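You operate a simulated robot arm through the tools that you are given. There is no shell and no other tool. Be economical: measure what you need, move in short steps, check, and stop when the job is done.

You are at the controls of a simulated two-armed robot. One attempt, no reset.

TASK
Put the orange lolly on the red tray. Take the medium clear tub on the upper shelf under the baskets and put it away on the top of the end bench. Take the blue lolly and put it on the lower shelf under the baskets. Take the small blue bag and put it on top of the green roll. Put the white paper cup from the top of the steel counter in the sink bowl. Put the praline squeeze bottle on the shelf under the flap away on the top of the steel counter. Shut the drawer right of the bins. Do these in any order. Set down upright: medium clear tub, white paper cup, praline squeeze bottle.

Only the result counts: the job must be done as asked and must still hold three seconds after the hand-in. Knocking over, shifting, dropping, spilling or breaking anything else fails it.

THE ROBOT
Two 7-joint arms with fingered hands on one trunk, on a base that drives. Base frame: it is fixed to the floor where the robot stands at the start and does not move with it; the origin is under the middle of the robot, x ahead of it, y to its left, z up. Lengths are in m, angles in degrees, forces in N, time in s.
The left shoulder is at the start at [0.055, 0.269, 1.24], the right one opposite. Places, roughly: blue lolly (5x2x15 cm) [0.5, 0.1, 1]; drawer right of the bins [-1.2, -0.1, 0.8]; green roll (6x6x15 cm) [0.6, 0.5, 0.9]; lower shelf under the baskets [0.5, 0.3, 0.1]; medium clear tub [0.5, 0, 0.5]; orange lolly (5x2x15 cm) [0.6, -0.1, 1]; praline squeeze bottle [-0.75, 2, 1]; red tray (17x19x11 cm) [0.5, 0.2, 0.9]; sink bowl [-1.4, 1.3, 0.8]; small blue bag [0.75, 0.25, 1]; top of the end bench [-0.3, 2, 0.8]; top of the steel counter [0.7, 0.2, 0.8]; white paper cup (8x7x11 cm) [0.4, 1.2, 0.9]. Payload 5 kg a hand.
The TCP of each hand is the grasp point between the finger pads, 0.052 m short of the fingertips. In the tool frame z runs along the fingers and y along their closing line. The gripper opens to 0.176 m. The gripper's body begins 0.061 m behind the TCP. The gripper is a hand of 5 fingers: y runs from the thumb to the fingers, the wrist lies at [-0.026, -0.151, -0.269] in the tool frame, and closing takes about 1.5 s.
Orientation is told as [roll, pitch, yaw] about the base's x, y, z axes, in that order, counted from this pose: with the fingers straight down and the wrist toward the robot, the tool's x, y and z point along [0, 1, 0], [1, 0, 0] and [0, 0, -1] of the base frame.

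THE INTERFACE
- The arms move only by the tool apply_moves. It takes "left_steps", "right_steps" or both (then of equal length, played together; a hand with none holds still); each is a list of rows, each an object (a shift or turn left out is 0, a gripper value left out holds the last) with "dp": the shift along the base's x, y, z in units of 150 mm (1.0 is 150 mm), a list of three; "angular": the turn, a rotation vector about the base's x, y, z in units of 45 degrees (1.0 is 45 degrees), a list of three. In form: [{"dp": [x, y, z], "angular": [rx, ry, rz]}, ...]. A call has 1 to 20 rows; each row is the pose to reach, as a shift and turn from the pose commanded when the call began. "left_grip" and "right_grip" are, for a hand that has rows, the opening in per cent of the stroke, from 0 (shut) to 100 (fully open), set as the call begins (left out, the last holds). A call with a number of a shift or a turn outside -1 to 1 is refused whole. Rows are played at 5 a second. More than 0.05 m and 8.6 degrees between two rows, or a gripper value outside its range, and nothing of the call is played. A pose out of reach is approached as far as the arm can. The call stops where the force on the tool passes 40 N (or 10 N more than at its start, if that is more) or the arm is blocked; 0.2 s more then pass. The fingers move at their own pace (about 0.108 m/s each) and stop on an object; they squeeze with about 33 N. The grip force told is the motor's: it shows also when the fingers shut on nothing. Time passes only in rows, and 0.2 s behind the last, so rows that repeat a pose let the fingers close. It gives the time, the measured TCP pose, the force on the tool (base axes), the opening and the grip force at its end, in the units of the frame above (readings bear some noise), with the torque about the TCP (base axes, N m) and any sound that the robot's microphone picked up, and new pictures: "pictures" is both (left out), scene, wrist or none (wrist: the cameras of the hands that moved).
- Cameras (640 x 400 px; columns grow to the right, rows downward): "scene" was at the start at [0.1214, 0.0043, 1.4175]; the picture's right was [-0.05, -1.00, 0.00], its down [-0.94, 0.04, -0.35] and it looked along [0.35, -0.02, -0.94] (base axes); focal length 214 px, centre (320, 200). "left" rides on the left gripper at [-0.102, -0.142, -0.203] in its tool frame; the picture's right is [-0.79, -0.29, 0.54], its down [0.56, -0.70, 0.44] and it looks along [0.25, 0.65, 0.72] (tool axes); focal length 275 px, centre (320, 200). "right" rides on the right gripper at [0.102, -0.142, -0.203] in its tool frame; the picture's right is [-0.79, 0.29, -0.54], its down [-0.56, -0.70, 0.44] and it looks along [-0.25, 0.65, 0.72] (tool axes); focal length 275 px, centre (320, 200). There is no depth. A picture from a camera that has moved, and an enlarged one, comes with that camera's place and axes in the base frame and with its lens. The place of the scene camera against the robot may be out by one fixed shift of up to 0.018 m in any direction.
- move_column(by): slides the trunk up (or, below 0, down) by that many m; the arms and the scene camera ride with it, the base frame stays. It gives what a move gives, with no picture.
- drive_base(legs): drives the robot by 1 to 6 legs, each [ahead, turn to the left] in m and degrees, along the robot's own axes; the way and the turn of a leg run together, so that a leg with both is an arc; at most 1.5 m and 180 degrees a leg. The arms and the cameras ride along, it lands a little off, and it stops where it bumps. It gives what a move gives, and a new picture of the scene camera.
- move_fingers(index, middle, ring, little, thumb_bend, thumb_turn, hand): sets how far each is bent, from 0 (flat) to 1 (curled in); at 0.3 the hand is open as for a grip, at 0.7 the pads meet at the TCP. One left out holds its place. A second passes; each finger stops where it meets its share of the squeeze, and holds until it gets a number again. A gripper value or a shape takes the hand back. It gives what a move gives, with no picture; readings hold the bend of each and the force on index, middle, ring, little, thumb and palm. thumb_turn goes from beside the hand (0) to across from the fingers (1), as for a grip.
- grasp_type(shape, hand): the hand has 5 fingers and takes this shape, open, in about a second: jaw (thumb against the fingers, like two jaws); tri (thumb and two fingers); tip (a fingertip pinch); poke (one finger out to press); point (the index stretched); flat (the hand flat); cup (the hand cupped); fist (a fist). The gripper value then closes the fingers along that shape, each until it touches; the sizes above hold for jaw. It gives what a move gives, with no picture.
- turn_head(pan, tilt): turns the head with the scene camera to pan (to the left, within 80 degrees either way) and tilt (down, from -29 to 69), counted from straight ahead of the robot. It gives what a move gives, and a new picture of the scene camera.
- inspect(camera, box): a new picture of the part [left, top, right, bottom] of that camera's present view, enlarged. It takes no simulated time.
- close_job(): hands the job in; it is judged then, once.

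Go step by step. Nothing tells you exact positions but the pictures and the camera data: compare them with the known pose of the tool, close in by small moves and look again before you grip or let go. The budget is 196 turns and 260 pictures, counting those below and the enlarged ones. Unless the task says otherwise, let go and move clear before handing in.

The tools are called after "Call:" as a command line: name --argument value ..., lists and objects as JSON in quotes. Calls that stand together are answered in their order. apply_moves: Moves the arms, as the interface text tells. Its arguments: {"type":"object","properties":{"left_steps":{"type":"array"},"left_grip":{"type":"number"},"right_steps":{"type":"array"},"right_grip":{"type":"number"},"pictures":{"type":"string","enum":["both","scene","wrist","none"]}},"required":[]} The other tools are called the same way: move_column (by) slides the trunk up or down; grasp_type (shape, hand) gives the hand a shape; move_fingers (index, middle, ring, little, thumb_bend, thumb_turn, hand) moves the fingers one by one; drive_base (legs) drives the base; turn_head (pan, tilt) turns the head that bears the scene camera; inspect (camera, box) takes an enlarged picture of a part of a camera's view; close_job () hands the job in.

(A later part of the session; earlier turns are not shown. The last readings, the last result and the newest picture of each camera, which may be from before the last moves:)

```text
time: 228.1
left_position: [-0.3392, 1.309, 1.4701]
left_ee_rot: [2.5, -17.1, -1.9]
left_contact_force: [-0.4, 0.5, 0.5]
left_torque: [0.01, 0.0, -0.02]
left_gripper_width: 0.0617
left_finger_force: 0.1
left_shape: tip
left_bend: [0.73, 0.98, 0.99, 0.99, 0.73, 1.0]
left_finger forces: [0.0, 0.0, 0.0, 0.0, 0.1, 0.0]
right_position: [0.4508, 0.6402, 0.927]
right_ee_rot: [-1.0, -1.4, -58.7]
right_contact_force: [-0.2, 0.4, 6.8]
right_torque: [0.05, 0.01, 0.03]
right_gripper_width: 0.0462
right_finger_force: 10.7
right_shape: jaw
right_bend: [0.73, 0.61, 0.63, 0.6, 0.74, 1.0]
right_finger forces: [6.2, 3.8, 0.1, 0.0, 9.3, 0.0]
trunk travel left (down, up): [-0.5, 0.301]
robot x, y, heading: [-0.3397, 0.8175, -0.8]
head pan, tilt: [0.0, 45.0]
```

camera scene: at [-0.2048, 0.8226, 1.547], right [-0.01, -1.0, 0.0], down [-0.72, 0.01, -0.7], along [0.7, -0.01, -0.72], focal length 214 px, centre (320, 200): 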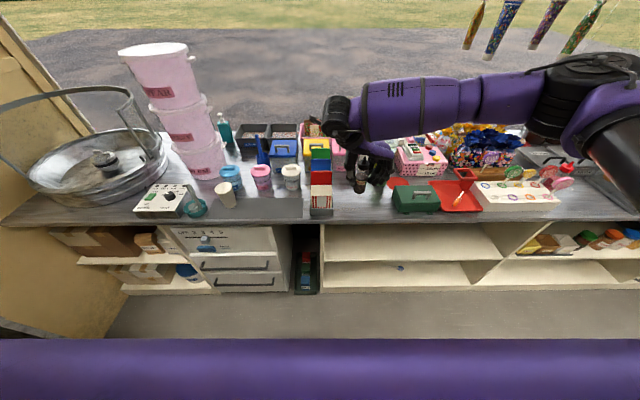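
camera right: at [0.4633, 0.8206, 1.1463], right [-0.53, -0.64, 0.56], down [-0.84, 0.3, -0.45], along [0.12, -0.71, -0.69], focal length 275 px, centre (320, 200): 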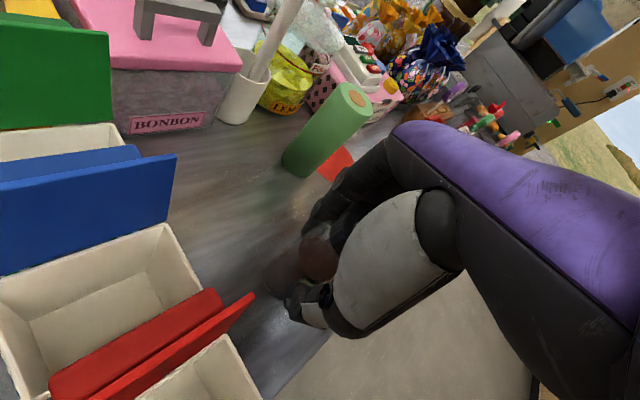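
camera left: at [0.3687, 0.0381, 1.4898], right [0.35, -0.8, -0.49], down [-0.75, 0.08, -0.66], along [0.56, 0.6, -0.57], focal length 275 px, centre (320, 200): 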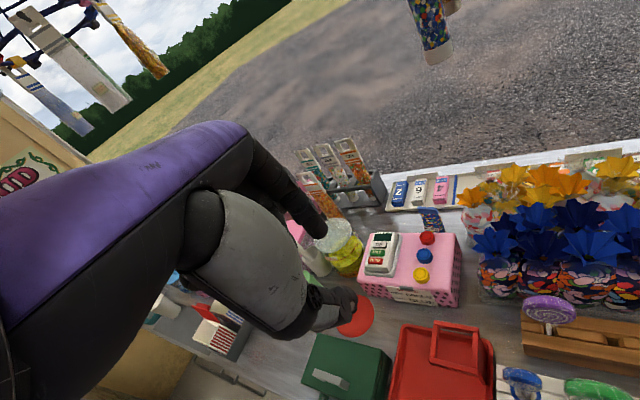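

Contact. Release and rise.

Call:
apply_moves --right_steps '[{"dp": [0, 0, 0.02]}, {"dp": [0, 0, 0.02]}, {"dp": [0, 0, 0.02]}, {"dp": [0, 0, 0.02]}, {"dp": [0, 0, 0.02]}]' --right_grip 60 --pictures "wrist"

Call:
apply_moves --right_steps '[{"dp": [0, 0, 0.2]}, {"dp": [0, 0, 0.4]}, {"dp": [0, 0, 0.65]}, {"dp": [0, 0, 0.9]}, {"dp": [0, 0, 1.0]}]' --pictures "none"

Call:
apply_moves --right_steps '[{"dp": [0, 0, 0.25]}, {"dp": [0, 0, 0.5]}, {"dp": [0, 0, 0.7]}, {"dp": [-0.2, 0, 0.7]}, {"dp": [-0.4, 0, 0.7]}]'

```text
time: 229.3
left_position: [-0.3395, 1.3075, 1.4698]
left_ee_rot: [2.4, -17.1, -1.8]
left_contact_force: [0.0, -0.1, -0.3]
left_torque: [0.01, 0.0, -0.03]
left_gripper_width: 0.062
left_finger_force: 0.1
left_shape: tip
left_bend: [0.73, 0.98, 0.99, 0.99, 0.73, 1.0]
left_finger forces: [0.1, 0.1, 0.0, 0.0, 0.0, 0.0]
right_position: [0.4497, 0.6407, 0.9298]
right_ee_rot: [-0.9, -1.4, -58.7]
right_contact_force: [0.9, -0.3, -0.2]
right_torque: [-0.04, -0.04, 0.0]
right_gripper_width: 0.1052
right_finger_force: 0.1
right_shape: jaw
right_bend: [0.74, 0.41, 0.38, 0.42, 0.66, 1.0]
right_finger forces: [0.0, 0.0, 0.0, 0.0, 0.0, 0.1]
trunk travel left (down, up): [-0.5, 0.301]
robot x, y, heading: [-0.3342, 0.8174, -0.5]
head pan, tilt: [0.0, 45.0]
camera right: at [0.4633, 0.8199, 1.1263], right [-0.53, -0.64, 0.56], down [-0.84, 0.3, -0.45], along [0.12, -0.71, -0.7], focal length 275 px, centre (320, 200)
```

right: 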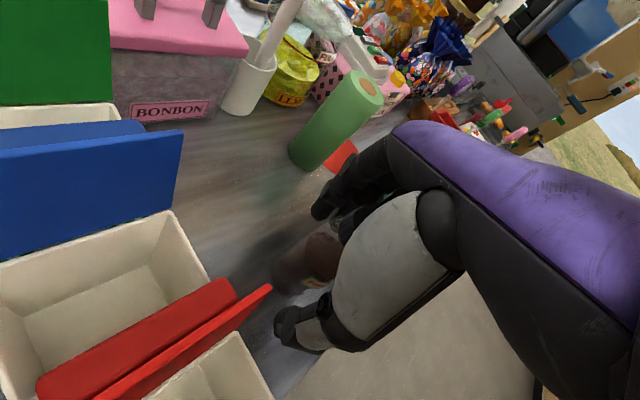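

```text
time: 230.5
left_position: [-0.34, 1.3083, 1.4697]
left_ee_rot: [2.4, -17.1, -1.8]
left_contact_force: [-0.1, 0.1, -0.4]
left_torque: [0.01, 0.01, 0.0]
left_gripper_width: 0.0621
left_finger_force: 0.0
left_shape: tip
left_bend: [0.73, 0.98, 0.99, 0.99, 0.73, 1.0]
left_finger forces: [0.0, 0.0, 0.1, 0.1, 0.0, 0.0]
right_position: [0.4509, 0.6395, 1.0812]
right_ee_rot: [-1.1, -1.4, -58.9]
right_contact_force: [0.3, -0.1, 0.7]
right_torque: [0.0, -0.06, 0.03]
right_gripper_width: 0.1057
right_finger_force: 0.0
right_shape: jaw
right_bend: [0.74, 0.41, 0.38, 0.42, 0.66, 1.0]
right_finger forces: [0.1, 0.1, 0.0, 0.0, 0.0, 0.1]
trunk travel left (down, up): [-0.5, 0.301]
robot x, y, heading: [-0.3358, 0.8168, -0.6]
head pan, tilt: [0.0, 45.0]
```

```text
time: 231.7
left_position: [-0.3398, 1.307, 1.47]
left_ee_rot: [2.4, -17.1, -1.8]
left_contact_force: [-0.9, 0.0, -0.6]
left_torque: [0.01, -0.05, 0.04]
left_gripper_width: 0.0622
left_finger_force: 0.0
left_shape: tip
left_bend: [0.73, 0.98, 0.99, 0.99, 0.73, 1.0]
left_finger forces: [0.1, 0.0, 0.0, 0.0, 0.1, 0.1]
right_position: [0.391, 0.6397, 1.1838]
right_ee_rot: [-1.0, -1.3, -58.7]
right_contact_force: [0.4, -0.6, 0.4]
right_torque: [0.01, -0.02, 0.0]
right_gripper_width: 0.1055
right_finger_force: 0.0
right_shape: jaw
right_bend: [0.74, 0.41, 0.38, 0.42, 0.66, 1.0]
right_finger forces: [0.1, 0.0, 0.1, 0.0, 0.1, 0.0]
trunk travel left (down, up): [-0.5, 0.301]
robot x, y, heading: [-0.3389, 0.8166, -0.8]
head pan, tilt: [0.0, 45.0]
camera scene: at [-0.2049, 0.8225, 1.547], right [-0.01, -1.0, 0.0], down [-0.72, 0.01, -0.7], along [0.7, -0.01, -0.72], focal length 214 px, centre (320, 200)
camera right: at [0.404, 0.8195, 1.3804], right [-0.53, -0.64, 0.56], down [-0.84, 0.3, -0.45], along [0.12, -0.71, -0.69], focal length 275 px, centre (320, 200)
```

scene: 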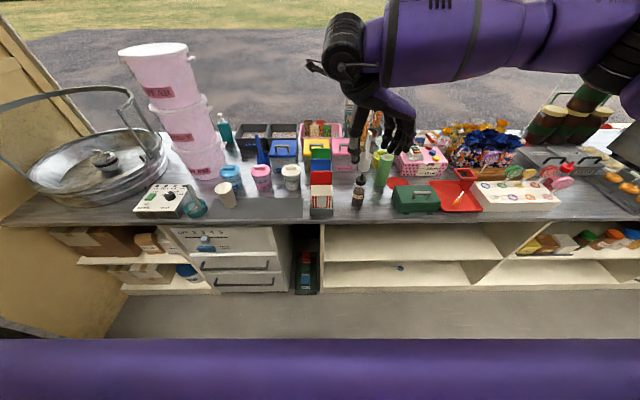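
right: 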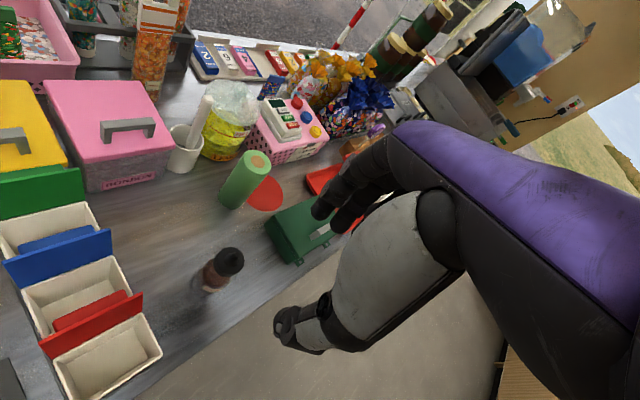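

The praline bottle stands upright on the steel counter. Next the white cup near (0.475,1.235): I bring the left hand in jaw shape over it.

Call:
grasp_type --shape "jaw" --hand "left"

Call:
apply_moves --left_steps '[{"dp": [0.2, 0, -0.05], "angular": [0, 0.08, 0]}, {"dp": [0.4, 0, -0.1], "angular": [0, 0.16, 0]}, {"dp": [0.6, 0, -0.2], "angular": [0, 0.24, 0]}, {"dp": [0.8, 0, -0.3], "angular": [-0.03, 0.32, 0.1]}, {"dp": [1.0, 0, -0.4], "angular": [-0.05, 0.38, 0.2]}, {"dp": [1.0, 0, -0.5], "angular": [-0.05, 0.38, 0.3]}]' --pictures "none"

Call:
apply_moves --left_steps '[{"dp": [0.2, -0.05, 0]}, {"dp": [0.4, -0.1, 0]}, {"dp": [0.6, -0.15, 0]}, {"dp": [0.8, -0.2, 0]}, {"dp": [1.0, -0.25, 0]}]' --pictures "none"

Call:
apply_moves --left_steps '[{"dp": [0.2, 0, 0], "angular": [0, 0, 0.08]}, {"dp": [0.4, 0, 0], "angular": [0, 0, 0.16]}, {"dp": [0.6, 0, 0], "angular": [0, 0, 0.24]}, {"dp": [0.8, 0, 0], "angular": [0, 0, 0.32]}, {"dp": [1.0, 0, -0.2], "angular": [0, 0, 0.4]}, {"dp": [1.0, 0, -0.3], "angular": [0, 0, 0.4]}]'

```text
time: 232.6
left_position: [-0.3409, 1.308, 1.4697]
left_ee_rot: [2.3, -17.1, -1.8]
left_contact_force: [-0.7, 0.4, -0.7]
left_torque: [-0.01, -0.03, 0.03]
left_gripper_width: 0.1756
left_finger_force: 0.1
left_shape: jaw
left_bend: [0.3, 0.3, 0.3, 0.3, 0.3, 0.98]
left_finger forces: [0.0, 0.1, 0.0, 0.0, 0.1, 0.0]
right_position: [0.3907, 0.6397, 1.1838]
right_ee_rot: [-1.1, -1.3, -58.7]
right_contact_force: [-0.4, 0.3, -0.5]
right_torque: [-0.01, -0.01, -0.03]
right_gripper_width: 0.1055
right_finger_force: 0.1
right_shape: jaw
right_bend: [0.74, 0.41, 0.38, 0.42, 0.66, 1.0]
right_finger forces: [0.0, 0.0, 0.0, 0.0, 0.0, 0.1]
trunk travel left (down, up): [-0.5, 0.301]
robot x, y, heading: [-0.3337, 0.816, -1.0]
head pan, tilt: [0.0, 45.0]
```

```text
time: 233.4
left_position: [-0.2756, 1.3072, 1.4454]
left_ee_rot: [1.7, -8.0, -1.6]
left_contact_force: [-3.2, 2.1, 10.0]
left_torque: [0.15, 0.46, -0.17]
left_gripper_width: 0.1762
left_finger_force: 0.2
left_shape: jaw
left_bend: [0.3, 0.3, 0.3, 0.3, 0.29, 0.98]
left_finger forces: [0.1, 0.0, 0.0, 0.1, 0.1, 0.0]
right_position: [0.3714, 0.6396, 1.1956]
right_ee_rot: [-0.3, -2.0, -58.7]
right_contact_force: [-3.1, -0.9, 1.1]
right_torque: [0.07, -0.32, 0.02]
right_gripper_width: 0.1056
right_finger_force: 0.1
right_shape: jaw
right_bend: [0.74, 0.41, 0.38, 0.42, 0.66, 1.0]
right_finger forces: [0.0, 0.0, 0.0, 0.1, 0.0, 0.1]
trunk travel left (down, up): [-0.5, 0.301]
robot x, y, heading: [-0.3367, 0.8201, -0.6]
head pan, tilt: [0.0, 45.0]
stopped in row 4 (left hand): the force on the tool passed its limit at 58 N (the readings are from after the stop); the commanded pose is now the measured one
```

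```text
time: 234.6
left_position: [-0.1187, 1.268, 1.4427]
left_ee_rot: [1.7, -7.6, -1.6]
left_contact_force: [1.0, -0.3, -0.2]
left_torque: [-0.05, 0.15, -0.06]
left_gripper_width: 0.1759
left_finger_force: 0.1
left_shape: jaw
left_bend: [0.3, 0.3, 0.3, 0.3, 0.3, 0.98]
left_finger forces: [0.0, 0.1, 0.0, 0.0, 0.0, 0.0]
right_position: [0.3772, 0.6399, 1.1921]
right_ee_rot: [-0.4, -1.8, -58.8]
right_contact_force: [1.2, -0.4, -1.0]
right_torque: [-0.01, 0.06, 0.0]
right_gripper_width: 0.1059
right_finger_force: 0.1
right_shape: jaw
right_bend: [0.74, 0.41, 0.38, 0.42, 0.66, 1.0]
right_finger forces: [0.0, 0.1, 0.0, 0.1, 0.0, 0.1]
trunk travel left (down, up): [-0.5, 0.301]
robot x, y, heading: [-0.3373, 0.8158, -0.8]
head pan, tilt: [0.0, 45.0]
```

```text
time: 236.0
left_position: [0.0373, 1.273, 1.4206]
left_ee_rot: [1.7, -7.7, 16.4]
left_contact_force: [-1.6, -0.6, 0.7]
left_torque: [-0.04, -0.12, -0.01]
left_gripper_width: 0.1759
left_finger_force: 0.1
left_shape: jaw
left_bend: [0.3, 0.3, 0.3, 0.3, 0.3, 0.98]
left_finger forces: [0.0, 0.1, 0.0, 0.1, 0.0, 0.0]
left hand out of reach, approached as far as the arm can: row 1, 2, 5, 6
right_position: [0.3748, 0.6403, 1.1941]
right_ee_rot: [-0.2, -1.9, -58.8]
right_contact_force: [-1.1, 0.6, 1.2]
right_torque: [-0.03, -0.07, 0.0]
right_gripper_width: 0.1057
right_finger_force: 0.0
right_shape: jaw
right_bend: [0.74, 0.41, 0.38, 0.42, 0.66, 1.0]
right_finger forces: [0.0, 0.0, 0.0, 0.0, 0.0, 0.1]
trunk travel left (down, up): [-0.5, 0.301]
robot x, y, heading: [-0.3404, 0.816, -0.8]
head pan, tilt: [0.0, 45.0]
camera scene: at [-0.2058, 0.823, 1.5471], right [-0.01, -1.0, 0.0], down [-0.72, 0.01, -0.7], along [0.7, -0.01, -0.72], focal length 214 px, centre (320, 200)
camera left: at [-0.0935, 1.1214, 1.5996], right [0.02, -0.8, -0.6], down [-0.77, 0.37, -0.52], along [0.63, 0.47, -0.61], focal length 275 px, centre (320, 200)
```

scene: 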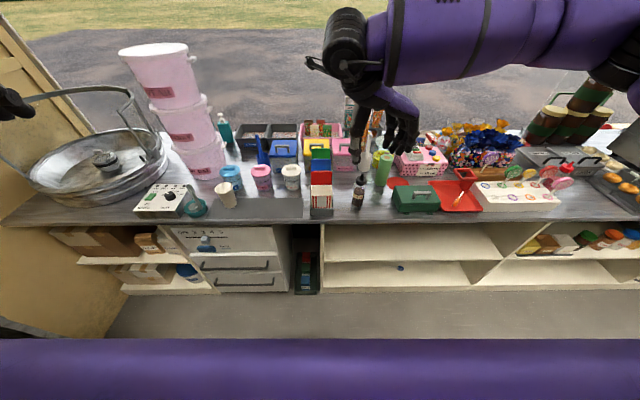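
left: 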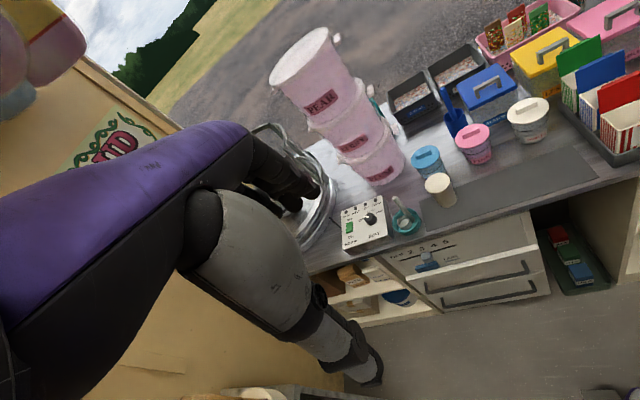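

Cup at about (0.468,1.217). I continue forward and down with the left hand in stages.

Call:
apply_moves --left_steps '[{"dp": [0.2, -0.03, -0.05], "angular": [-0.01, 0.03, 0]}, {"dp": [0.4, -0.06, -0.1], "angular": [-0.02, 0.06, 0]}, {"dp": [0.6, -0.1, -0.2], "angular": [-0.03, 0.1, 0]}, {"dp": [0.8, -0.13, -0.35], "angular": [-0.03, 0.14, 0]}, {"dp": [1.0, -0.15, -0.5], "angular": [-0.03, 0.17, 0]}]' --pictures "none"

Call:
apply_moves --left_steps '[{"dp": [0.2, -0.03, -0.2]}, {"dp": [0.4, -0.06, -0.4]}, {"dp": [0.6, -0.1, -0.6]}, {"dp": [0.8, -0.13, -0.7]}, {"dp": [1.0, -0.15, -0.8]}]' --pictures "none"

Call:
apply_moves --left_steps '[{"dp": [0.2, 0, 0]}, {"dp": [0.4, 0, 0]}, {"dp": [0.55, 0, 0]}, {"dp": [0.55, 0, 0]}]' --left_grip 75

```text
time: 237.2
left_position: [0.1878, 1.2492, 1.3426]
left_ee_rot: [2.7, 0.0, 16.2]
left_contact_force: [2.2, 0.2, 0.1]
left_torque: [-0.01, 0.24, 0.0]
left_gripper_width: 0.1759
left_finger_force: 0.0
left_shape: jaw
left_bend: [0.3, 0.3, 0.3, 0.3, 0.3, 0.98]
left_finger forces: [0.0, 0.1, 0.0, 0.0, 0.1, 0.1]
right_position: [0.3774, 0.6392, 1.1908]
right_ee_rot: [-0.4, -1.8, -58.7]
right_contact_force: [1.4, -1.2, -1.5]
right_torque: [0.04, 0.12, 0.02]
right_gripper_width: 0.1057
right_finger_force: 0.1
right_shape: jaw
right_bend: [0.74, 0.41, 0.38, 0.42, 0.66, 1.0]
right_finger forces: [0.0, 0.0, 0.0, 0.1, 0.0, 0.1]
trunk travel left (down, up): [-0.5, 0.301]
robot x, y, heading: [-0.3344, 0.8213, -0.5]
head pan, tilt: [0.0, 45.0]
```

```text
time: 238.4
left_position: [0.3387, 1.2287, 1.224]
left_ee_rot: [2.6, 0.0, 16.3]
left_contact_force: [1.3, 0.9, 0.0]
left_torque: [0.0, 0.12, -0.02]
left_gripper_width: 0.1759
left_finger_force: 0.0
left_shape: jaw
left_bend: [0.3, 0.3, 0.3, 0.3, 0.3, 0.98]
left_finger forces: [0.0, 0.0, 0.0, 0.0, 0.0, 0.0]
right_position: [0.3762, 0.6397, 1.1926]
right_ee_rot: [-0.5, -1.9, -58.7]
right_contact_force: [0.8, 0.6, -0.9]
right_torque: [0.0, 0.05, 0.01]
right_gripper_width: 0.1056
right_finger_force: 0.0
right_shape: jaw
right_bend: [0.74, 0.41, 0.38, 0.42, 0.66, 1.0]
right_finger forces: [0.0, 0.0, 0.0, 0.0, 0.0, 0.0]
trunk travel left (down, up): [-0.5, 0.301]
robot x, y, heading: [-0.3377, 0.8166, -0.8]
head pan, tilt: [0.0, 45.0]
```

```text
time: 239.4
left_position: [0.4214, 1.2292, 1.2234]
left_ee_rot: [2.6, -0.1, 16.3]
left_contact_force: [-0.5, -0.3, 1.2]
left_torque: [-0.01, -0.03, 0.01]
left_gripper_width: 0.1324
left_finger_force: 0.1
left_shape: jaw
left_bend: [0.26, 0.36, 0.33, 0.34, 0.56, 0.99]
left_finger forces: [0.0, 0.1, 0.0, 0.0, 0.0, 0.0]
right_position: [0.3751, 0.6392, 1.1934]
right_ee_rot: [-0.4, -1.8, -58.8]
right_contact_force: [-0.6, -0.1, -0.2]
right_torque: [0.03, -0.06, -0.02]
right_gripper_width: 0.1057
right_finger_force: 0.1
right_shape: jaw
right_bend: [0.74, 0.41, 0.38, 0.42, 0.66, 1.0]
right_finger forces: [0.0, 0.0, 0.0, 0.1, 0.0, 0.0]
trunk travel left (down, up): [-0.5, 0.301]
robot x, y, heading: [-0.3388, 0.8163, -0.6]
head pan, tilt: [0.0, 45.0]
camera scene: at [-0.2043, 0.8228, 1.547], right [-0.01, -1.0, 0.0], down [-0.72, 0.01, -0.7], along [0.7, -0.01, -0.72], focal length 214 px, centre (320, 200)
camera left: at [0.3162, 1.0809, 1.4221], right [-0.06, -0.82, -0.58], down [-0.84, 0.36, -0.42], along [0.55, 0.46, -0.7], focal length 275 px, centre (320, 200)
```

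scene: 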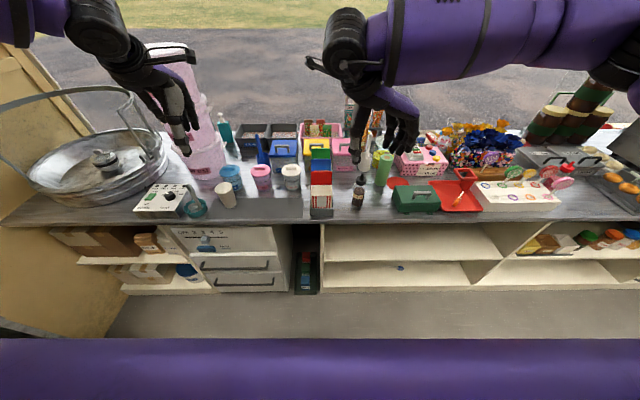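
left: 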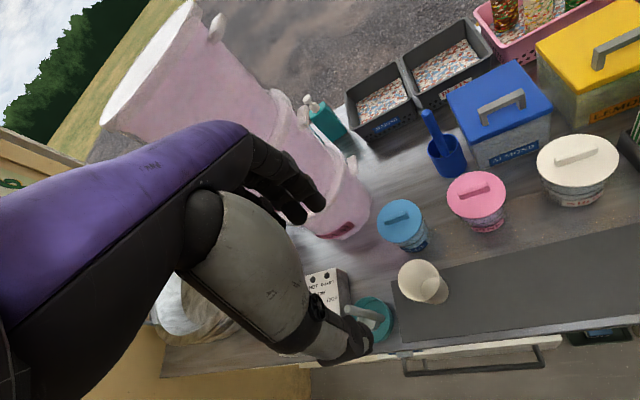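

Cup centre (0.452,1.208), rim z≈0.93. I centre and lower to just above the rim and check.

Call:
apply_moves --left_steps '[{"dp": [0.1, -0.07, -0.2]}, {"dp": [0.2, -0.14, -0.4]}, {"dp": [0.2, -0.14, -0.65]}, {"dp": [0.2, -0.14, -0.9]}, {"dp": [0.2, -0.14, -1.0]}, {"dp": [0.2, -0.14, -1.0]}]'

Call:
inspect --camera "scene" --box '[140, 110, 300, 230]'

```text
time: 240.8
left_position: [0.4495, 1.2059, 1.0726]
left_ee_rot: [2.6, 0.0, 16.2]
left_contact_force: [0.4, -0.5, 0.4]
left_torque: [-0.05, 0.01, -0.01]
left_gripper_width: 0.1324
left_finger_force: 0.0
left_shape: jaw
left_bend: [0.26, 0.36, 0.33, 0.34, 0.56, 0.99]
left_finger forces: [0.1, 0.0, 0.1, 0.0, 0.1, 0.0]
right_position: [0.3764, 0.6395, 1.1924]
right_ee_rot: [-0.3, -1.8, -58.7]
right_contact_force: [0.1, -0.6, 0.0]
right_torque: [0.03, 0.06, -0.02]
right_gripper_width: 0.1057
right_finger_force: 0.1
right_shape: jaw
right_bend: [0.74, 0.41, 0.38, 0.42, 0.66, 1.0]
right_finger forces: [0.0, 0.0, 0.1, 0.0, 0.0, 0.0]
trunk travel left (down, up): [-0.5, 0.301]
robot x, y, heading: [-0.3394, 0.8214, -0.6]
head pan, tilt: [0.0, 45.0]
camera scene: at [-0.203, 0.8224, 1.5469], right [-0.01, -1.0, 0.0], down [-0.72, 0.01, -0.7], along [0.7, -0.01, -0.72], focal length 214 px, centre (320, 200)
camera left: at [0.345, 1.0584, 1.2712], right [-0.06, -0.82, -0.58], down [-0.84, 0.36, -0.42], along [0.55, 0.46, -0.7], focal length 275 px, centre (320, 200)
```

scene: 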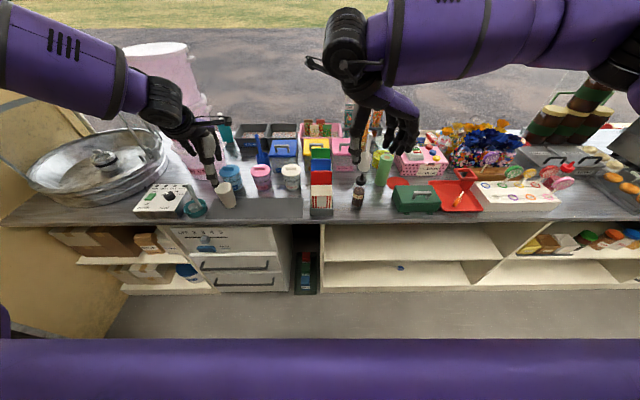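
left: 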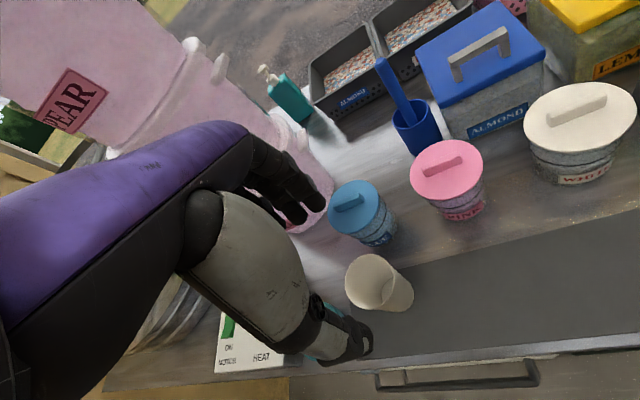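

```text
3.33 times, centred on (220, 170) of scene
camera zoom: at [-0.203, 0.8224, 1.5469], right [-0.01, -1.0, 0.0], down [-0.72, 0.01, -0.7], along [0.7, -0.01, -0.72], focal length 715 px, centre (653, 300)
```

zoom: 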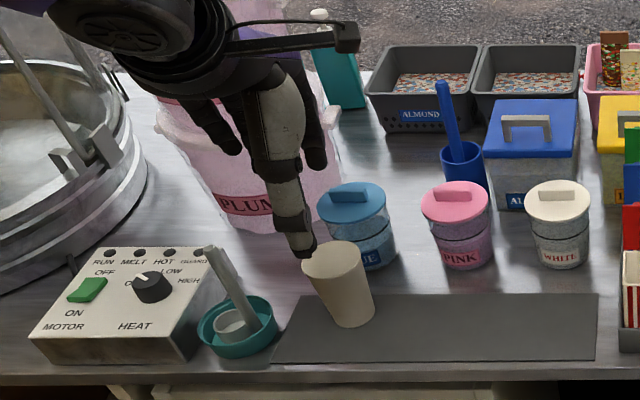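

Aligned exactly with the cup. Lower to grasp height.

Call:
apply_moves --left_steps '[{"dp": [0, 0, -0.2]}, {"dp": [0, 0, -0.4]}, {"dp": [0, 0, -0.6]}, {"dp": [0, 0, -0.8]}, {"dp": [0, 0, -1.0]}, {"dp": [0, 0, -1.0]}]' --pictures "wrist"

Call:
apply_moves --left_steps '[{"dp": [0, 0, -0.1]}, {"dp": [0, 0, -0.1]}, {"dp": [0, 0, -0.1]}, {"dp": [0, 0, -0.1]}, {"dp": [0, 0, -0.1]}, {"dp": [0, 0, -0.1]}, {"dp": [0, 0, -0.1]}]' --left_grip 25 --pictures "wrist"

```text
time: 241.7
left_position: [0.4382, 1.2053, 1.0042]
left_ee_rot: [1.9, -1.9, 16.3]
left_contact_force: [-1.0, 1.7, 2.8]
left_torque: [-0.18, -0.07, -0.03]
left_gripper_width: 0.132
left_finger_force: 0.0
left_shape: jaw
left_bend: [0.26, 0.36, 0.34, 0.34, 0.56, 0.99]
left_finger forces: [0.0, 0.1, 0.0, 0.1, 0.1, 0.0]
right_position: [0.356, 0.6392, 1.2059]
right_ee_rot: [0.4, -2.4, -58.8]
right_contact_force: [-2.9, 0.2, 0.6]
right_torque: [-0.08, -0.33, 0.02]
right_gripper_width: 0.1056
right_finger_force: 0.0
right_shape: jaw
right_bend: [0.74, 0.41, 0.38, 0.42, 0.66, 1.0]
right_finger forces: [0.1, 0.1, 0.1, 0.0, 0.1, 0.0]
trunk travel left (down, up): [-0.5, 0.301]
robot x, y, heading: [-0.3365, 0.8171, -0.8]
head pan, tilt: [0.0, 45.0]
stopped in row 4 (left hand): the force on the tool passed its limit at 60 N (the readings are from after the stop); the commanded pose is now the measured one
camera left: at [0.3263, 1.0588, 1.1993], right [-0.04, -0.82, -0.57], down [-0.82, 0.36, -0.45], along [0.57, 0.45, -0.69], focal length 275 px, centre (320, 200)
```

left: 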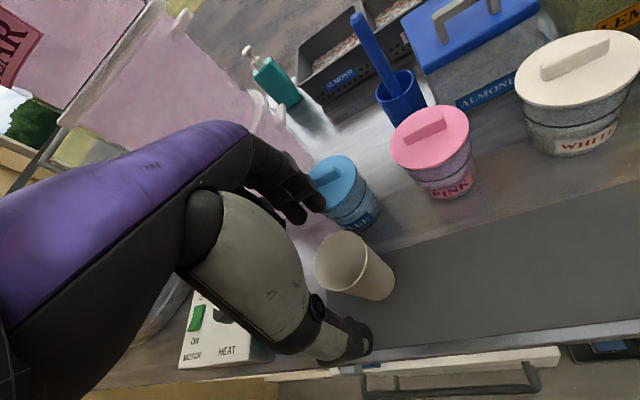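

```text
time: 243.3
left_position: [0.4401, 1.2045, 0.9862]
left_ee_rot: [2.1, -1.5, 16.2]
left_contact_force: [-0.2, -0.5, -0.4]
left_torque: [-0.01, 0.01, 0.01]
left_gripper_width: 0.0591
left_finger_force: 32.5
left_shape: jaw
left_bend: [0.74, 0.52, 0.53, 0.5, 0.74, 1.0]
left_finger forces: [19.2, 8.5, 0.1, 0.0, 28.2, 0.0]
right_position: [0.3596, 0.6393, 1.2026]
right_ee_rot: [0.2, -2.3, -58.7]
right_contact_force: [0.0, 0.6, 0.0]
right_torque: [0.0, -0.01, 0.02]
right_gripper_width: 0.1056
right_finger_force: 0.1
right_shape: jaw
right_bend: [0.74, 0.41, 0.38, 0.42, 0.66, 1.0]
right_finger forces: [0.0, 0.0, 0.1, 0.0, 0.1, 0.0]
trunk travel left (down, up): [-0.5, 0.301]
robot x, y, heading: [-0.3399, 0.8176, -0.9]
head pan, tilt: [0.0, 45.0]
camera left: at [0.3298, 1.0578, 1.1818], right [-0.05, -0.82, -0.58], down [-0.82, 0.36, -0.44], along [0.57, 0.45, -0.69], focal length 275 px, centre (320, 200)
```

left: 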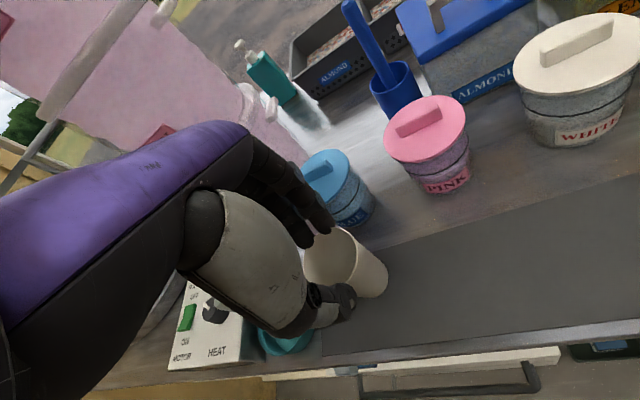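

The jaw has closed on the cup's upper part, though the descent had stopped early on something. I check the scene before lifting.

Call:
inspect --camera "scene" --box '[0, 0, 320, 230]'

```text
1.74 times, centred on (160, 115) of scene
camera zoom: at [-0.2037, 0.8224, 1.547], right [-0.01, -1.0, 0.0], down [-0.72, 0.01, -0.7], along [0.7, -0.01, -0.72], focal length 373 px, centre (598, 348)
```

zoom: 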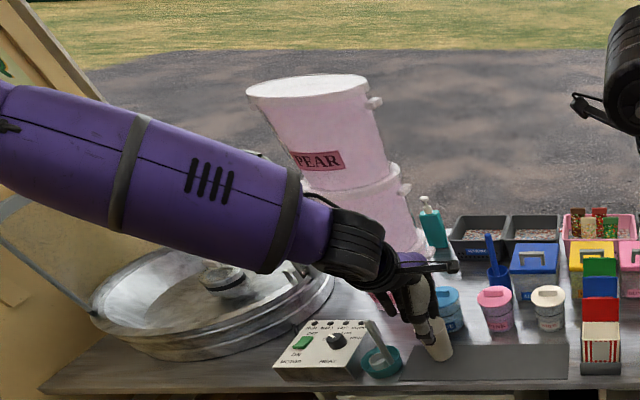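

The forearm sits against the candy-floss hoop; nothing has shifted. I lift straight up, which frees it.

Call:
apply_moves --left_steps '[{"dp": [0, 0, 0.1]}, {"dp": [0, 0, 0.25]}, {"dp": [0, 0, 0.45]}, {"dp": [0, 0, 0.7]}, {"dp": [0, 0, 1.0]}]'

```text
time: 244.5
left_position: [0.4399, 1.2037, 1.1387]
left_ee_rot: [2.1, -1.6, 16.3]
left_contact_force: [-2.3, 0.3, -0.9]
left_torque: [0.06, -0.29, 0.03]
left_gripper_width: 0.0588
left_finger_force: 32.9
left_shape: jaw
left_bend: [0.74, 0.52, 0.54, 0.5, 0.74, 1.0]
left_finger forces: [19.1, 8.7, 0.0, 0.0, 28.2, 0.0]
right_position: [0.3575, 0.6382, 1.203]
right_ee_rot: [0.4, -2.4, -58.8]
right_contact_force: [-0.4, -1.0, 0.0]
right_torque: [0.13, -0.11, 0.03]
right_gripper_width: 0.1055
right_finger_force: 0.1
right_shape: jaw
right_bend: [0.74, 0.41, 0.38, 0.42, 0.66, 1.0]
right_finger forces: [0.1, 0.0, 0.0, 0.0, 0.1, 0.0]
trunk travel left (down, up): [-0.5, 0.301]
robot x, y, heading: [-0.3325, 0.8203, -0.6]
head pan, tilt: [0.0, 45.0]
camera scene: at [-0.2057, 0.8215, 1.5473], right [-0.01, -1.0, 0.0], down [-0.72, 0.01, -0.7], along [0.7, -0.01, -0.72], focal length 214 px, centre (320, 200)
camera left: at [0.3281, 1.0567, 1.3322], right [-0.05, -0.82, -0.58], down [-0.82, 0.36, -0.44], along [0.57, 0.45, -0.69], focal length 275 px, centre (320, 200)
```

scene: 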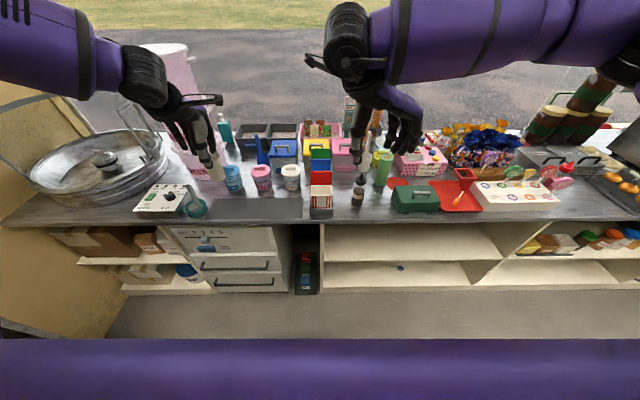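
left: 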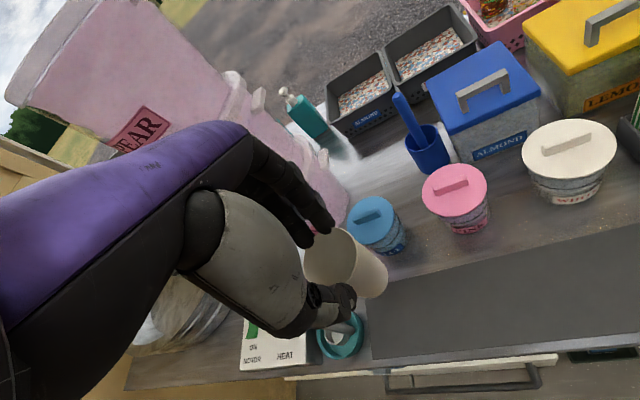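

The cup is in hand. I lift a bit more, back off and turn toward the sink.

Call:
apply_moves --left_steps '[{"dp": [0, 0, 0.2]}, {"dp": [0, 0, 0.4]}, {"dp": [-0.1, 0, 0.6]}, {"dp": [-0.2, 0, 0.7]}]' --pictures "none"

Call:
drive_base --legs '[[-0.3, 0], [0, 105]]'

Call:
turn_head --pan 25 --tilt 45

```text
time: 245.5
left_position: [0.4096, 1.2061, 1.2401]
left_ee_rot: [2.1, -1.6, 16.1]
left_contact_force: [-0.5, -0.5, -0.7]
left_torque: [-0.05, -0.09, 0.01]
left_gripper_width: 0.0586
left_finger_force: 32.6
left_shape: jaw
left_bend: [0.74, 0.52, 0.54, 0.5, 0.74, 1.0]
left_finger forces: [19.2, 8.8, 0.0, 0.1, 28.1, 0.0]
right_position: [0.3597, 0.6393, 1.2031]
right_ee_rot: [0.3, -2.3, -58.8]
right_contact_force: [-0.6, 0.3, 0.4]
right_torque: [0.02, -0.05, 0.03]
right_gripper_width: 0.1057
right_finger_force: 0.0
right_shape: jaw
right_bend: [0.74, 0.41, 0.38, 0.42, 0.66, 1.0]
right_finger forces: [0.0, 0.0, 0.0, 0.1, 0.1, 0.0]
trunk travel left (down, up): [-0.5, 0.301]
robot x, y, heading: [-0.3352, 0.8167, -0.8]
head pan, tilt: [0.0, 45.0]
```

```text
time: 254.8
left_position: [-1.1976, 1.4366, 1.2377]
left_ee_rot: [1.9, -1.5, 121.3]
left_contact_force: [0.0, 0.5, 0.4]
left_torque: [-0.06, -0.02, -0.03]
left_gripper_width: 0.0583
left_finger_force: 33.6
left_shape: jaw
left_bend: [0.74, 0.52, 0.54, 0.5, 0.74, 1.0]
left_finger forces: [18.9, 9.0, 0.0, 0.1, 27.8, 0.1]
right_position: [-0.6376, 1.5357, 1.2009]
right_ee_rot: [0.2, -2.3, 46.3]
right_contact_force: [-0.1, 0.2, 0.6]
right_torque: [-0.04, -0.06, -0.02]
right_gripper_width: 0.106
right_finger_force: 0.0
right_shape: jaw
right_bend: [0.74, 0.41, 0.38, 0.42, 0.66, 1.0]
right_finger forces: [0.1, 0.0, 0.0, 0.0, 0.0, 0.0]
trunk travel left (down, up): [-0.5, 0.301]
robot x, y, heading: [-0.5944, 0.8249, 104.4]
head pan, tilt: [0.0, 45.0]
camera scene: at [-0.6191, 0.9539, 1.5468], right [0.97, 0.25, 0.0], down [0.18, -0.69, -0.7], along [-0.17, 0.67, -0.72], focal length 214 px, centre (320, 200)
```

scene: 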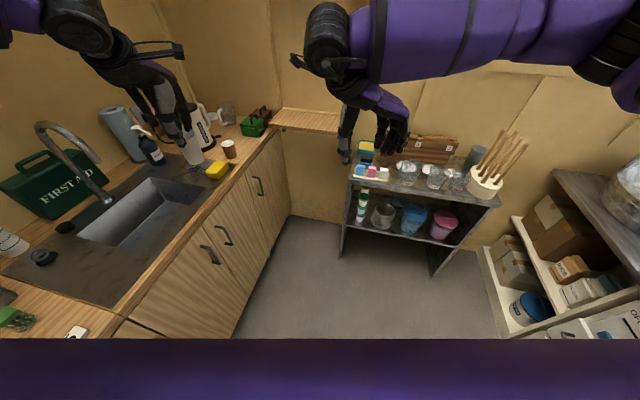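

```text
time: 255.7
left_position: [-1.1864, 1.4226, 1.2527]
left_ee_rot: [2.0, -2.5, 121.1]
left_contact_force: [4.5, 2.7, 1.1]
left_torque: [-0.25, 0.56, 0.11]
left_gripper_width: 0.0582
left_finger_force: 32.5
left_shape: jaw
left_bend: [0.74, 0.52, 0.54, 0.5, 0.74, 1.0]
left_finger forces: [19.1, 10.2, 0.1, 0.0, 29.1, 0.0]
right_position: [-0.6279, 1.5217, 1.2116]
right_ee_rot: [1.0, -2.5, 46.3]
right_contact_force: [5.1, 3.0, -0.2]
right_torque: [-0.24, 0.52, 0.16]
right_gripper_width: 0.1058
right_finger_force: 0.0
right_shape: jaw
right_bend: [0.74, 0.41, 0.38, 0.42, 0.66, 1.0]
right_finger forces: [0.0, 0.0, 0.1, 0.0, 0.0, 0.0]
trunk travel left (down, up): [-0.5, 0.301]
robot x, y, heading: [-0.5961, 0.8246, 104.7]
head pan, tilt: [25.0, 45.0]
camera scene: at [-0.6442, 0.9385, 1.5474], right [0.77, 0.64, -0.01], down [0.45, -0.56, -0.7], along [-0.45, 0.54, -0.71], focal length 214 px, centre (320, 200)
```

scene: 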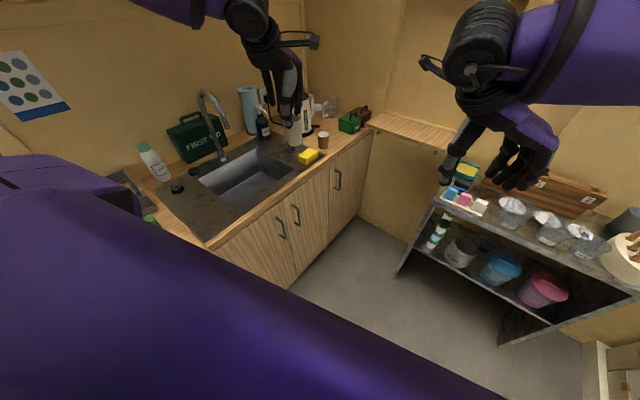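

The sink bowl spans roughly x -1.63…-1.38, y 1.17…1.51. I turn a little further and come closer so that the left hand is over its near half.

Call:
drive_base --legs '[[0, 25], [0.08, 0]]'

Call:
inspect --camera "left" --box '[0, 0, 640, 400]'

```text
time: 258.8
left_position: [-1.4468, 1.1641, 1.2467]
left_ee_rot: [1.4, -2.2, 146.7]
left_contact_force: [-4.6, -6.3, -2.1]
left_torque: [0.78, -0.5, -0.16]
left_gripper_width: 0.0583
left_finger_force: 33.1
left_shape: jaw
left_bend: [0.74, 0.52, 0.54, 0.5, 0.74, 1.0]
left_finger forces: [18.8, 10.1, 0.0, 0.0, 28.6, 0.0]
right_position: [-0.9824, 1.4913, 1.2129]
right_ee_rot: [0.8, -3.1, 71.8]
right_contact_force: [-4.4, -5.5, 2.3]
right_torque: [0.64, -0.54, -0.2]
right_gripper_width: 0.1058
right_finger_force: 0.1
right_shape: jaw
right_bend: [0.74, 0.41, 0.38, 0.42, 0.66, 1.0]
right_finger forces: [0.0, 0.0, 0.0, 0.0, 0.0, 0.1]
trunk travel left (down, up): [-0.5, 0.301]
robot x, y, heading: [-0.6418, 0.8894, 130.0]
head pan, tilt: [25.0, 45.0]
camera scene: at [-0.7427, 0.9562, 1.5471], right [0.42, 0.91, 0.0], down [0.65, -0.3, -0.7], along [-0.63, 0.29, -0.72], focal length 214 px, centre (320, 200)
```

scene: 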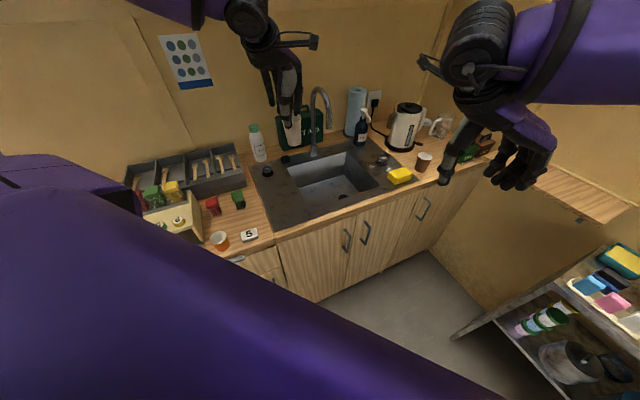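

```text
1.00 times, centred on (320, 200) of left (not enlarged: the box is as wide or as high as the picture)
camera zoom: at [-1.2621, 1.1698, 1.4412], right [0.65, 0.5, -0.57], down [0.26, -0.85, -0.46], along [-0.72, 0.15, -0.68], focal length 275 px, centre (320, 200)
```

zoom: 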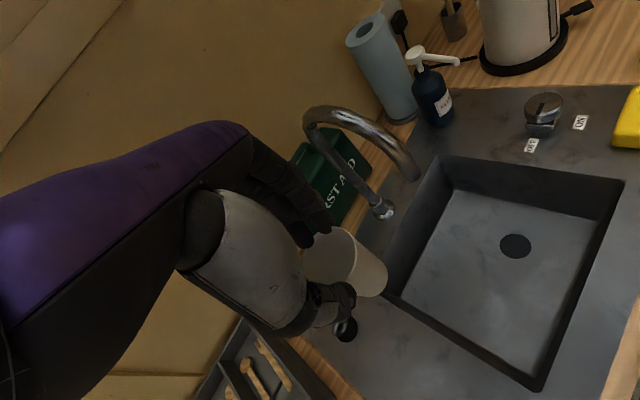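

Now I see the bowl well: floor z≈0.69, spout tip near (-1.53,1.28). I'll set the cup at about (-1.36,1.31), moving sideways first at height.

Call:
apply_moves --left_steps '[{"dp": [0.2, 0.05, 0]}, {"dp": [0.4, 0.2, 0]}, {"dp": [0.55, 0.4, 0]}, {"dp": [0.58, 0.6, 0]}, {"dp": [0.58, 0.8, 0]}, {"dp": [0.58, 0.97, 0]}, {"dp": [0.58, 0.97, 0]}]' --pictures "wrist"

```text
time: 260.4
left_position: [-1.3466, 1.3048, 1.2565]
left_ee_rot: [1.7, -3.1, 146.7]
left_contact_force: [1.1, 0.4, 0.2]
left_torque: [-0.06, 0.1, 0.03]
left_gripper_width: 0.0583
left_finger_force: 32.6
left_shape: jaw
left_bend: [0.74, 0.52, 0.54, 0.5, 0.74, 1.0]
left_finger forces: [19.0, 10.0, 0.0, 0.1, 28.7, 0.0]
right_position: [-0.9668, 1.485, 1.2199]
right_ee_rot: [1.6, -3.1, 71.7]
right_contact_force: [0.9, 1.0, 0.9]
right_torque: [-0.07, 0.1, 0.0]
right_gripper_width: 0.1057
right_finger_force: 0.1
right_shape: jaw
right_bend: [0.74, 0.41, 0.38, 0.42, 0.66, 1.0]
right_finger forces: [0.1, 0.0, 0.0, 0.0, 0.0, 0.0]
trunk travel left (down, up): [-0.5, 0.301]
robot x, y, heading: [-0.6431, 0.8895, 130.0]
head pan, tilt: [25.0, 45.0]
camera left: at [-1.1593, 1.3091, 1.449], right [0.64, 0.51, -0.58], down [0.25, -0.85, -0.46], along [-0.72, 0.15, -0.67], focal length 275 px, centre (320, 200)
```

left: 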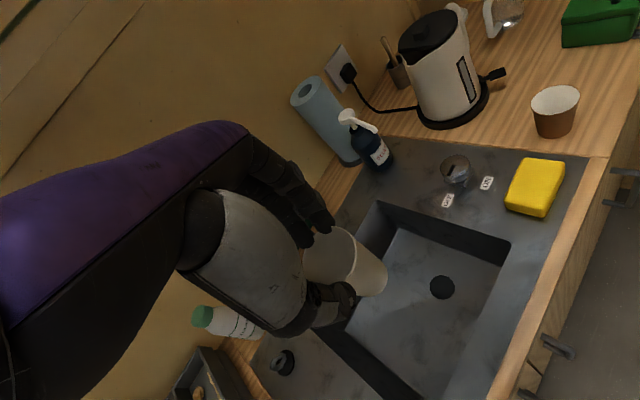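

Over the bowl. I shift 3 cm further in and lower into the bowl.

Call:
apply_moves --left_steps '[{"dp": [-0.1, 0.07, -0.2]}, {"dp": [-0.2, 0.13, -0.45]}, {"dp": [-0.2, 0.13, -0.7]}, {"dp": [-0.2, 0.13, -0.95]}, {"dp": [-0.2, 0.13, -1.0]}]' --pictures "none"

Call:
apply_moves --left_steps '[{"dp": [0, 0, -0.25]}, {"dp": [0, 0, -0.5]}, {"dp": [0, 0, -0.75]}, {"dp": [0, 0, -1.0]}, {"dp": [0, 0, -1.0]}]'

```text
time: 261.1
left_position: [-1.3621, 1.3095, 1.1986]
left_ee_rot: [0.9, -4.4, 146.7]
left_contact_force: [-1.2, -2.7, 3.6]
left_torque: [0.16, -0.16, -0.02]
left_gripper_width: 0.0582
left_finger_force: 32.9
left_shape: jaw
left_bend: [0.74, 0.52, 0.54, 0.5, 0.74, 1.0]
left_finger forces: [19.1, 10.7, 0.1, 0.0, 29.4, 0.0]
right_position: [-0.9591, 1.468, 1.2315]
right_ee_rot: [2.5, -3.4, 71.9]
right_contact_force: [0.0, -2.2, 1.7]
right_torque: [0.23, 0.06, -0.04]
right_gripper_width: 0.1057
right_finger_force: 0.0
right_shape: jaw
right_bend: [0.74, 0.41, 0.38, 0.42, 0.66, 1.0]
right_finger forces: [0.1, 0.1, 0.1, 0.0, 0.1, 0.0]
trunk travel left (down, up): [-0.5, 0.301]
robot x, y, heading: [-0.6436, 0.8896, 129.9]
head pan, tilt: [25.0, 45.0]
stopped in row 3 (left hand): the force on the tool passed its limit at 46 N (the readings are from after the stop); the commanded pose is now the measured one
```

```text
time: 261.5
left_position: [-1.3517, 1.3004, 1.1806]
left_ee_rot: [0.7, -5.1, 146.6]
left_contact_force: [-2.3, -2.8, 3.0]
left_torque: [0.2, -0.18, -0.09]
left_gripper_width: 0.0583
left_finger_force: 33.2
left_shape: jaw
left_bend: [0.74, 0.52, 0.54, 0.5, 0.74, 1.0]
left_finger forces: [18.9, 10.6, 0.1, 0.0, 29.2, 0.0]
right_position: [-0.95, 1.4546, 1.237]
right_ee_rot: [3.5, -3.2, 72.1]
right_contact_force: [0.3, -2.0, 1.9]
right_torque: [0.18, 0.08, 0.0]
right_gripper_width: 0.1054
right_finger_force: 0.0
right_shape: jaw
right_bend: [0.74, 0.41, 0.38, 0.42, 0.66, 1.0]
right_finger forces: [0.1, 0.0, 0.0, 0.1, 0.1, 0.0]
trunk travel left (down, up): [-0.5, 0.301]
robot x, y, heading: [-0.6387, 0.8879, 130.0]
head pan, tilt: [25.0, 45.0]
stopped in row 2 (left hand): the force on the tool passed its limit at 49 N (the readings are from after the stop); the commanded pose is now the measured one
camera scene: at [-0.7367, 0.9604, 1.5474], right [0.42, 0.91, 0.0], down [0.65, -0.31, -0.7], along [-0.63, 0.29, -0.71], focal length 214 px, centre (320, 200)
camera left: at [-1.1603, 1.298, 1.3678], right [0.63, 0.53, -0.57], down [0.24, -0.83, -0.5], along [-0.74, 0.18, -0.65], focal length 275 px, centre (320, 200)
```

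scene: 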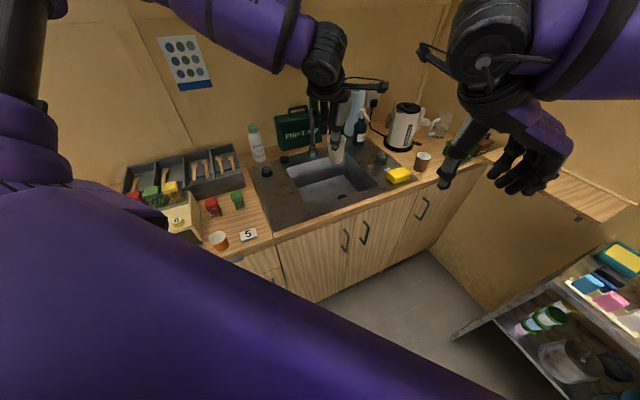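
left: 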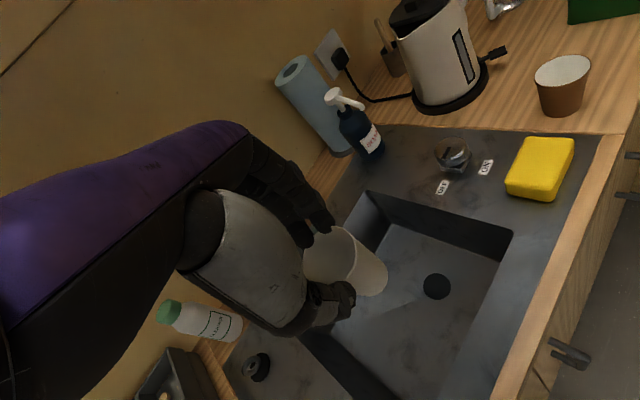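

Lowering is resisted again; I look left to see what the left arm touches.

Call:
turn_head --pan 70 --tilt 15

```text
time: 262.6
left_position: [-1.3528, 1.3014, 1.1752]
left_ee_rot: [0.9, -4.9, 146.4]
left_contact_force: [0.2, 0.5, -0.5]
left_torque: [-0.02, 0.02, -0.01]
left_gripper_width: 0.058
left_finger_force: 33.2
left_shape: jaw
left_bend: [0.74, 0.52, 0.54, 0.5, 0.74, 1.0]
left_finger forces: [19.1, 10.7, 0.0, 0.0, 29.2, 0.1]
right_position: [-0.9523, 1.4581, 1.235]
right_ee_rot: [3.4, -3.1, 72.1]
right_contact_force: [0.6, 0.1, -0.8]
right_torque: [-0.02, 0.04, -0.01]
right_gripper_width: 0.1055
right_finger_force: 0.0
right_shape: jaw
right_bend: [0.74, 0.41, 0.38, 0.42, 0.66, 1.0]
right_finger forces: [0.0, 0.1, 0.0, 0.0, 0.1, 0.0]
trunk travel left (down, up): [-0.5, 0.301]
robot x, y, heading: [-0.6432, 0.8891, 129.8]
head pan, tilt: [70.0, 15.0]
camera scene: at [-0.7524, 0.8981, 1.5945], right [-0.34, 0.94, -0.01], down [0.25, 0.08, -0.96], along [-0.91, -0.33, -0.26], focal length 214 px, centre (320, 200)
```

scene: 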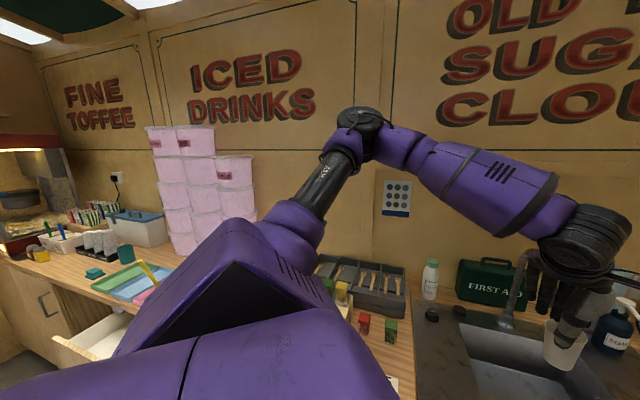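

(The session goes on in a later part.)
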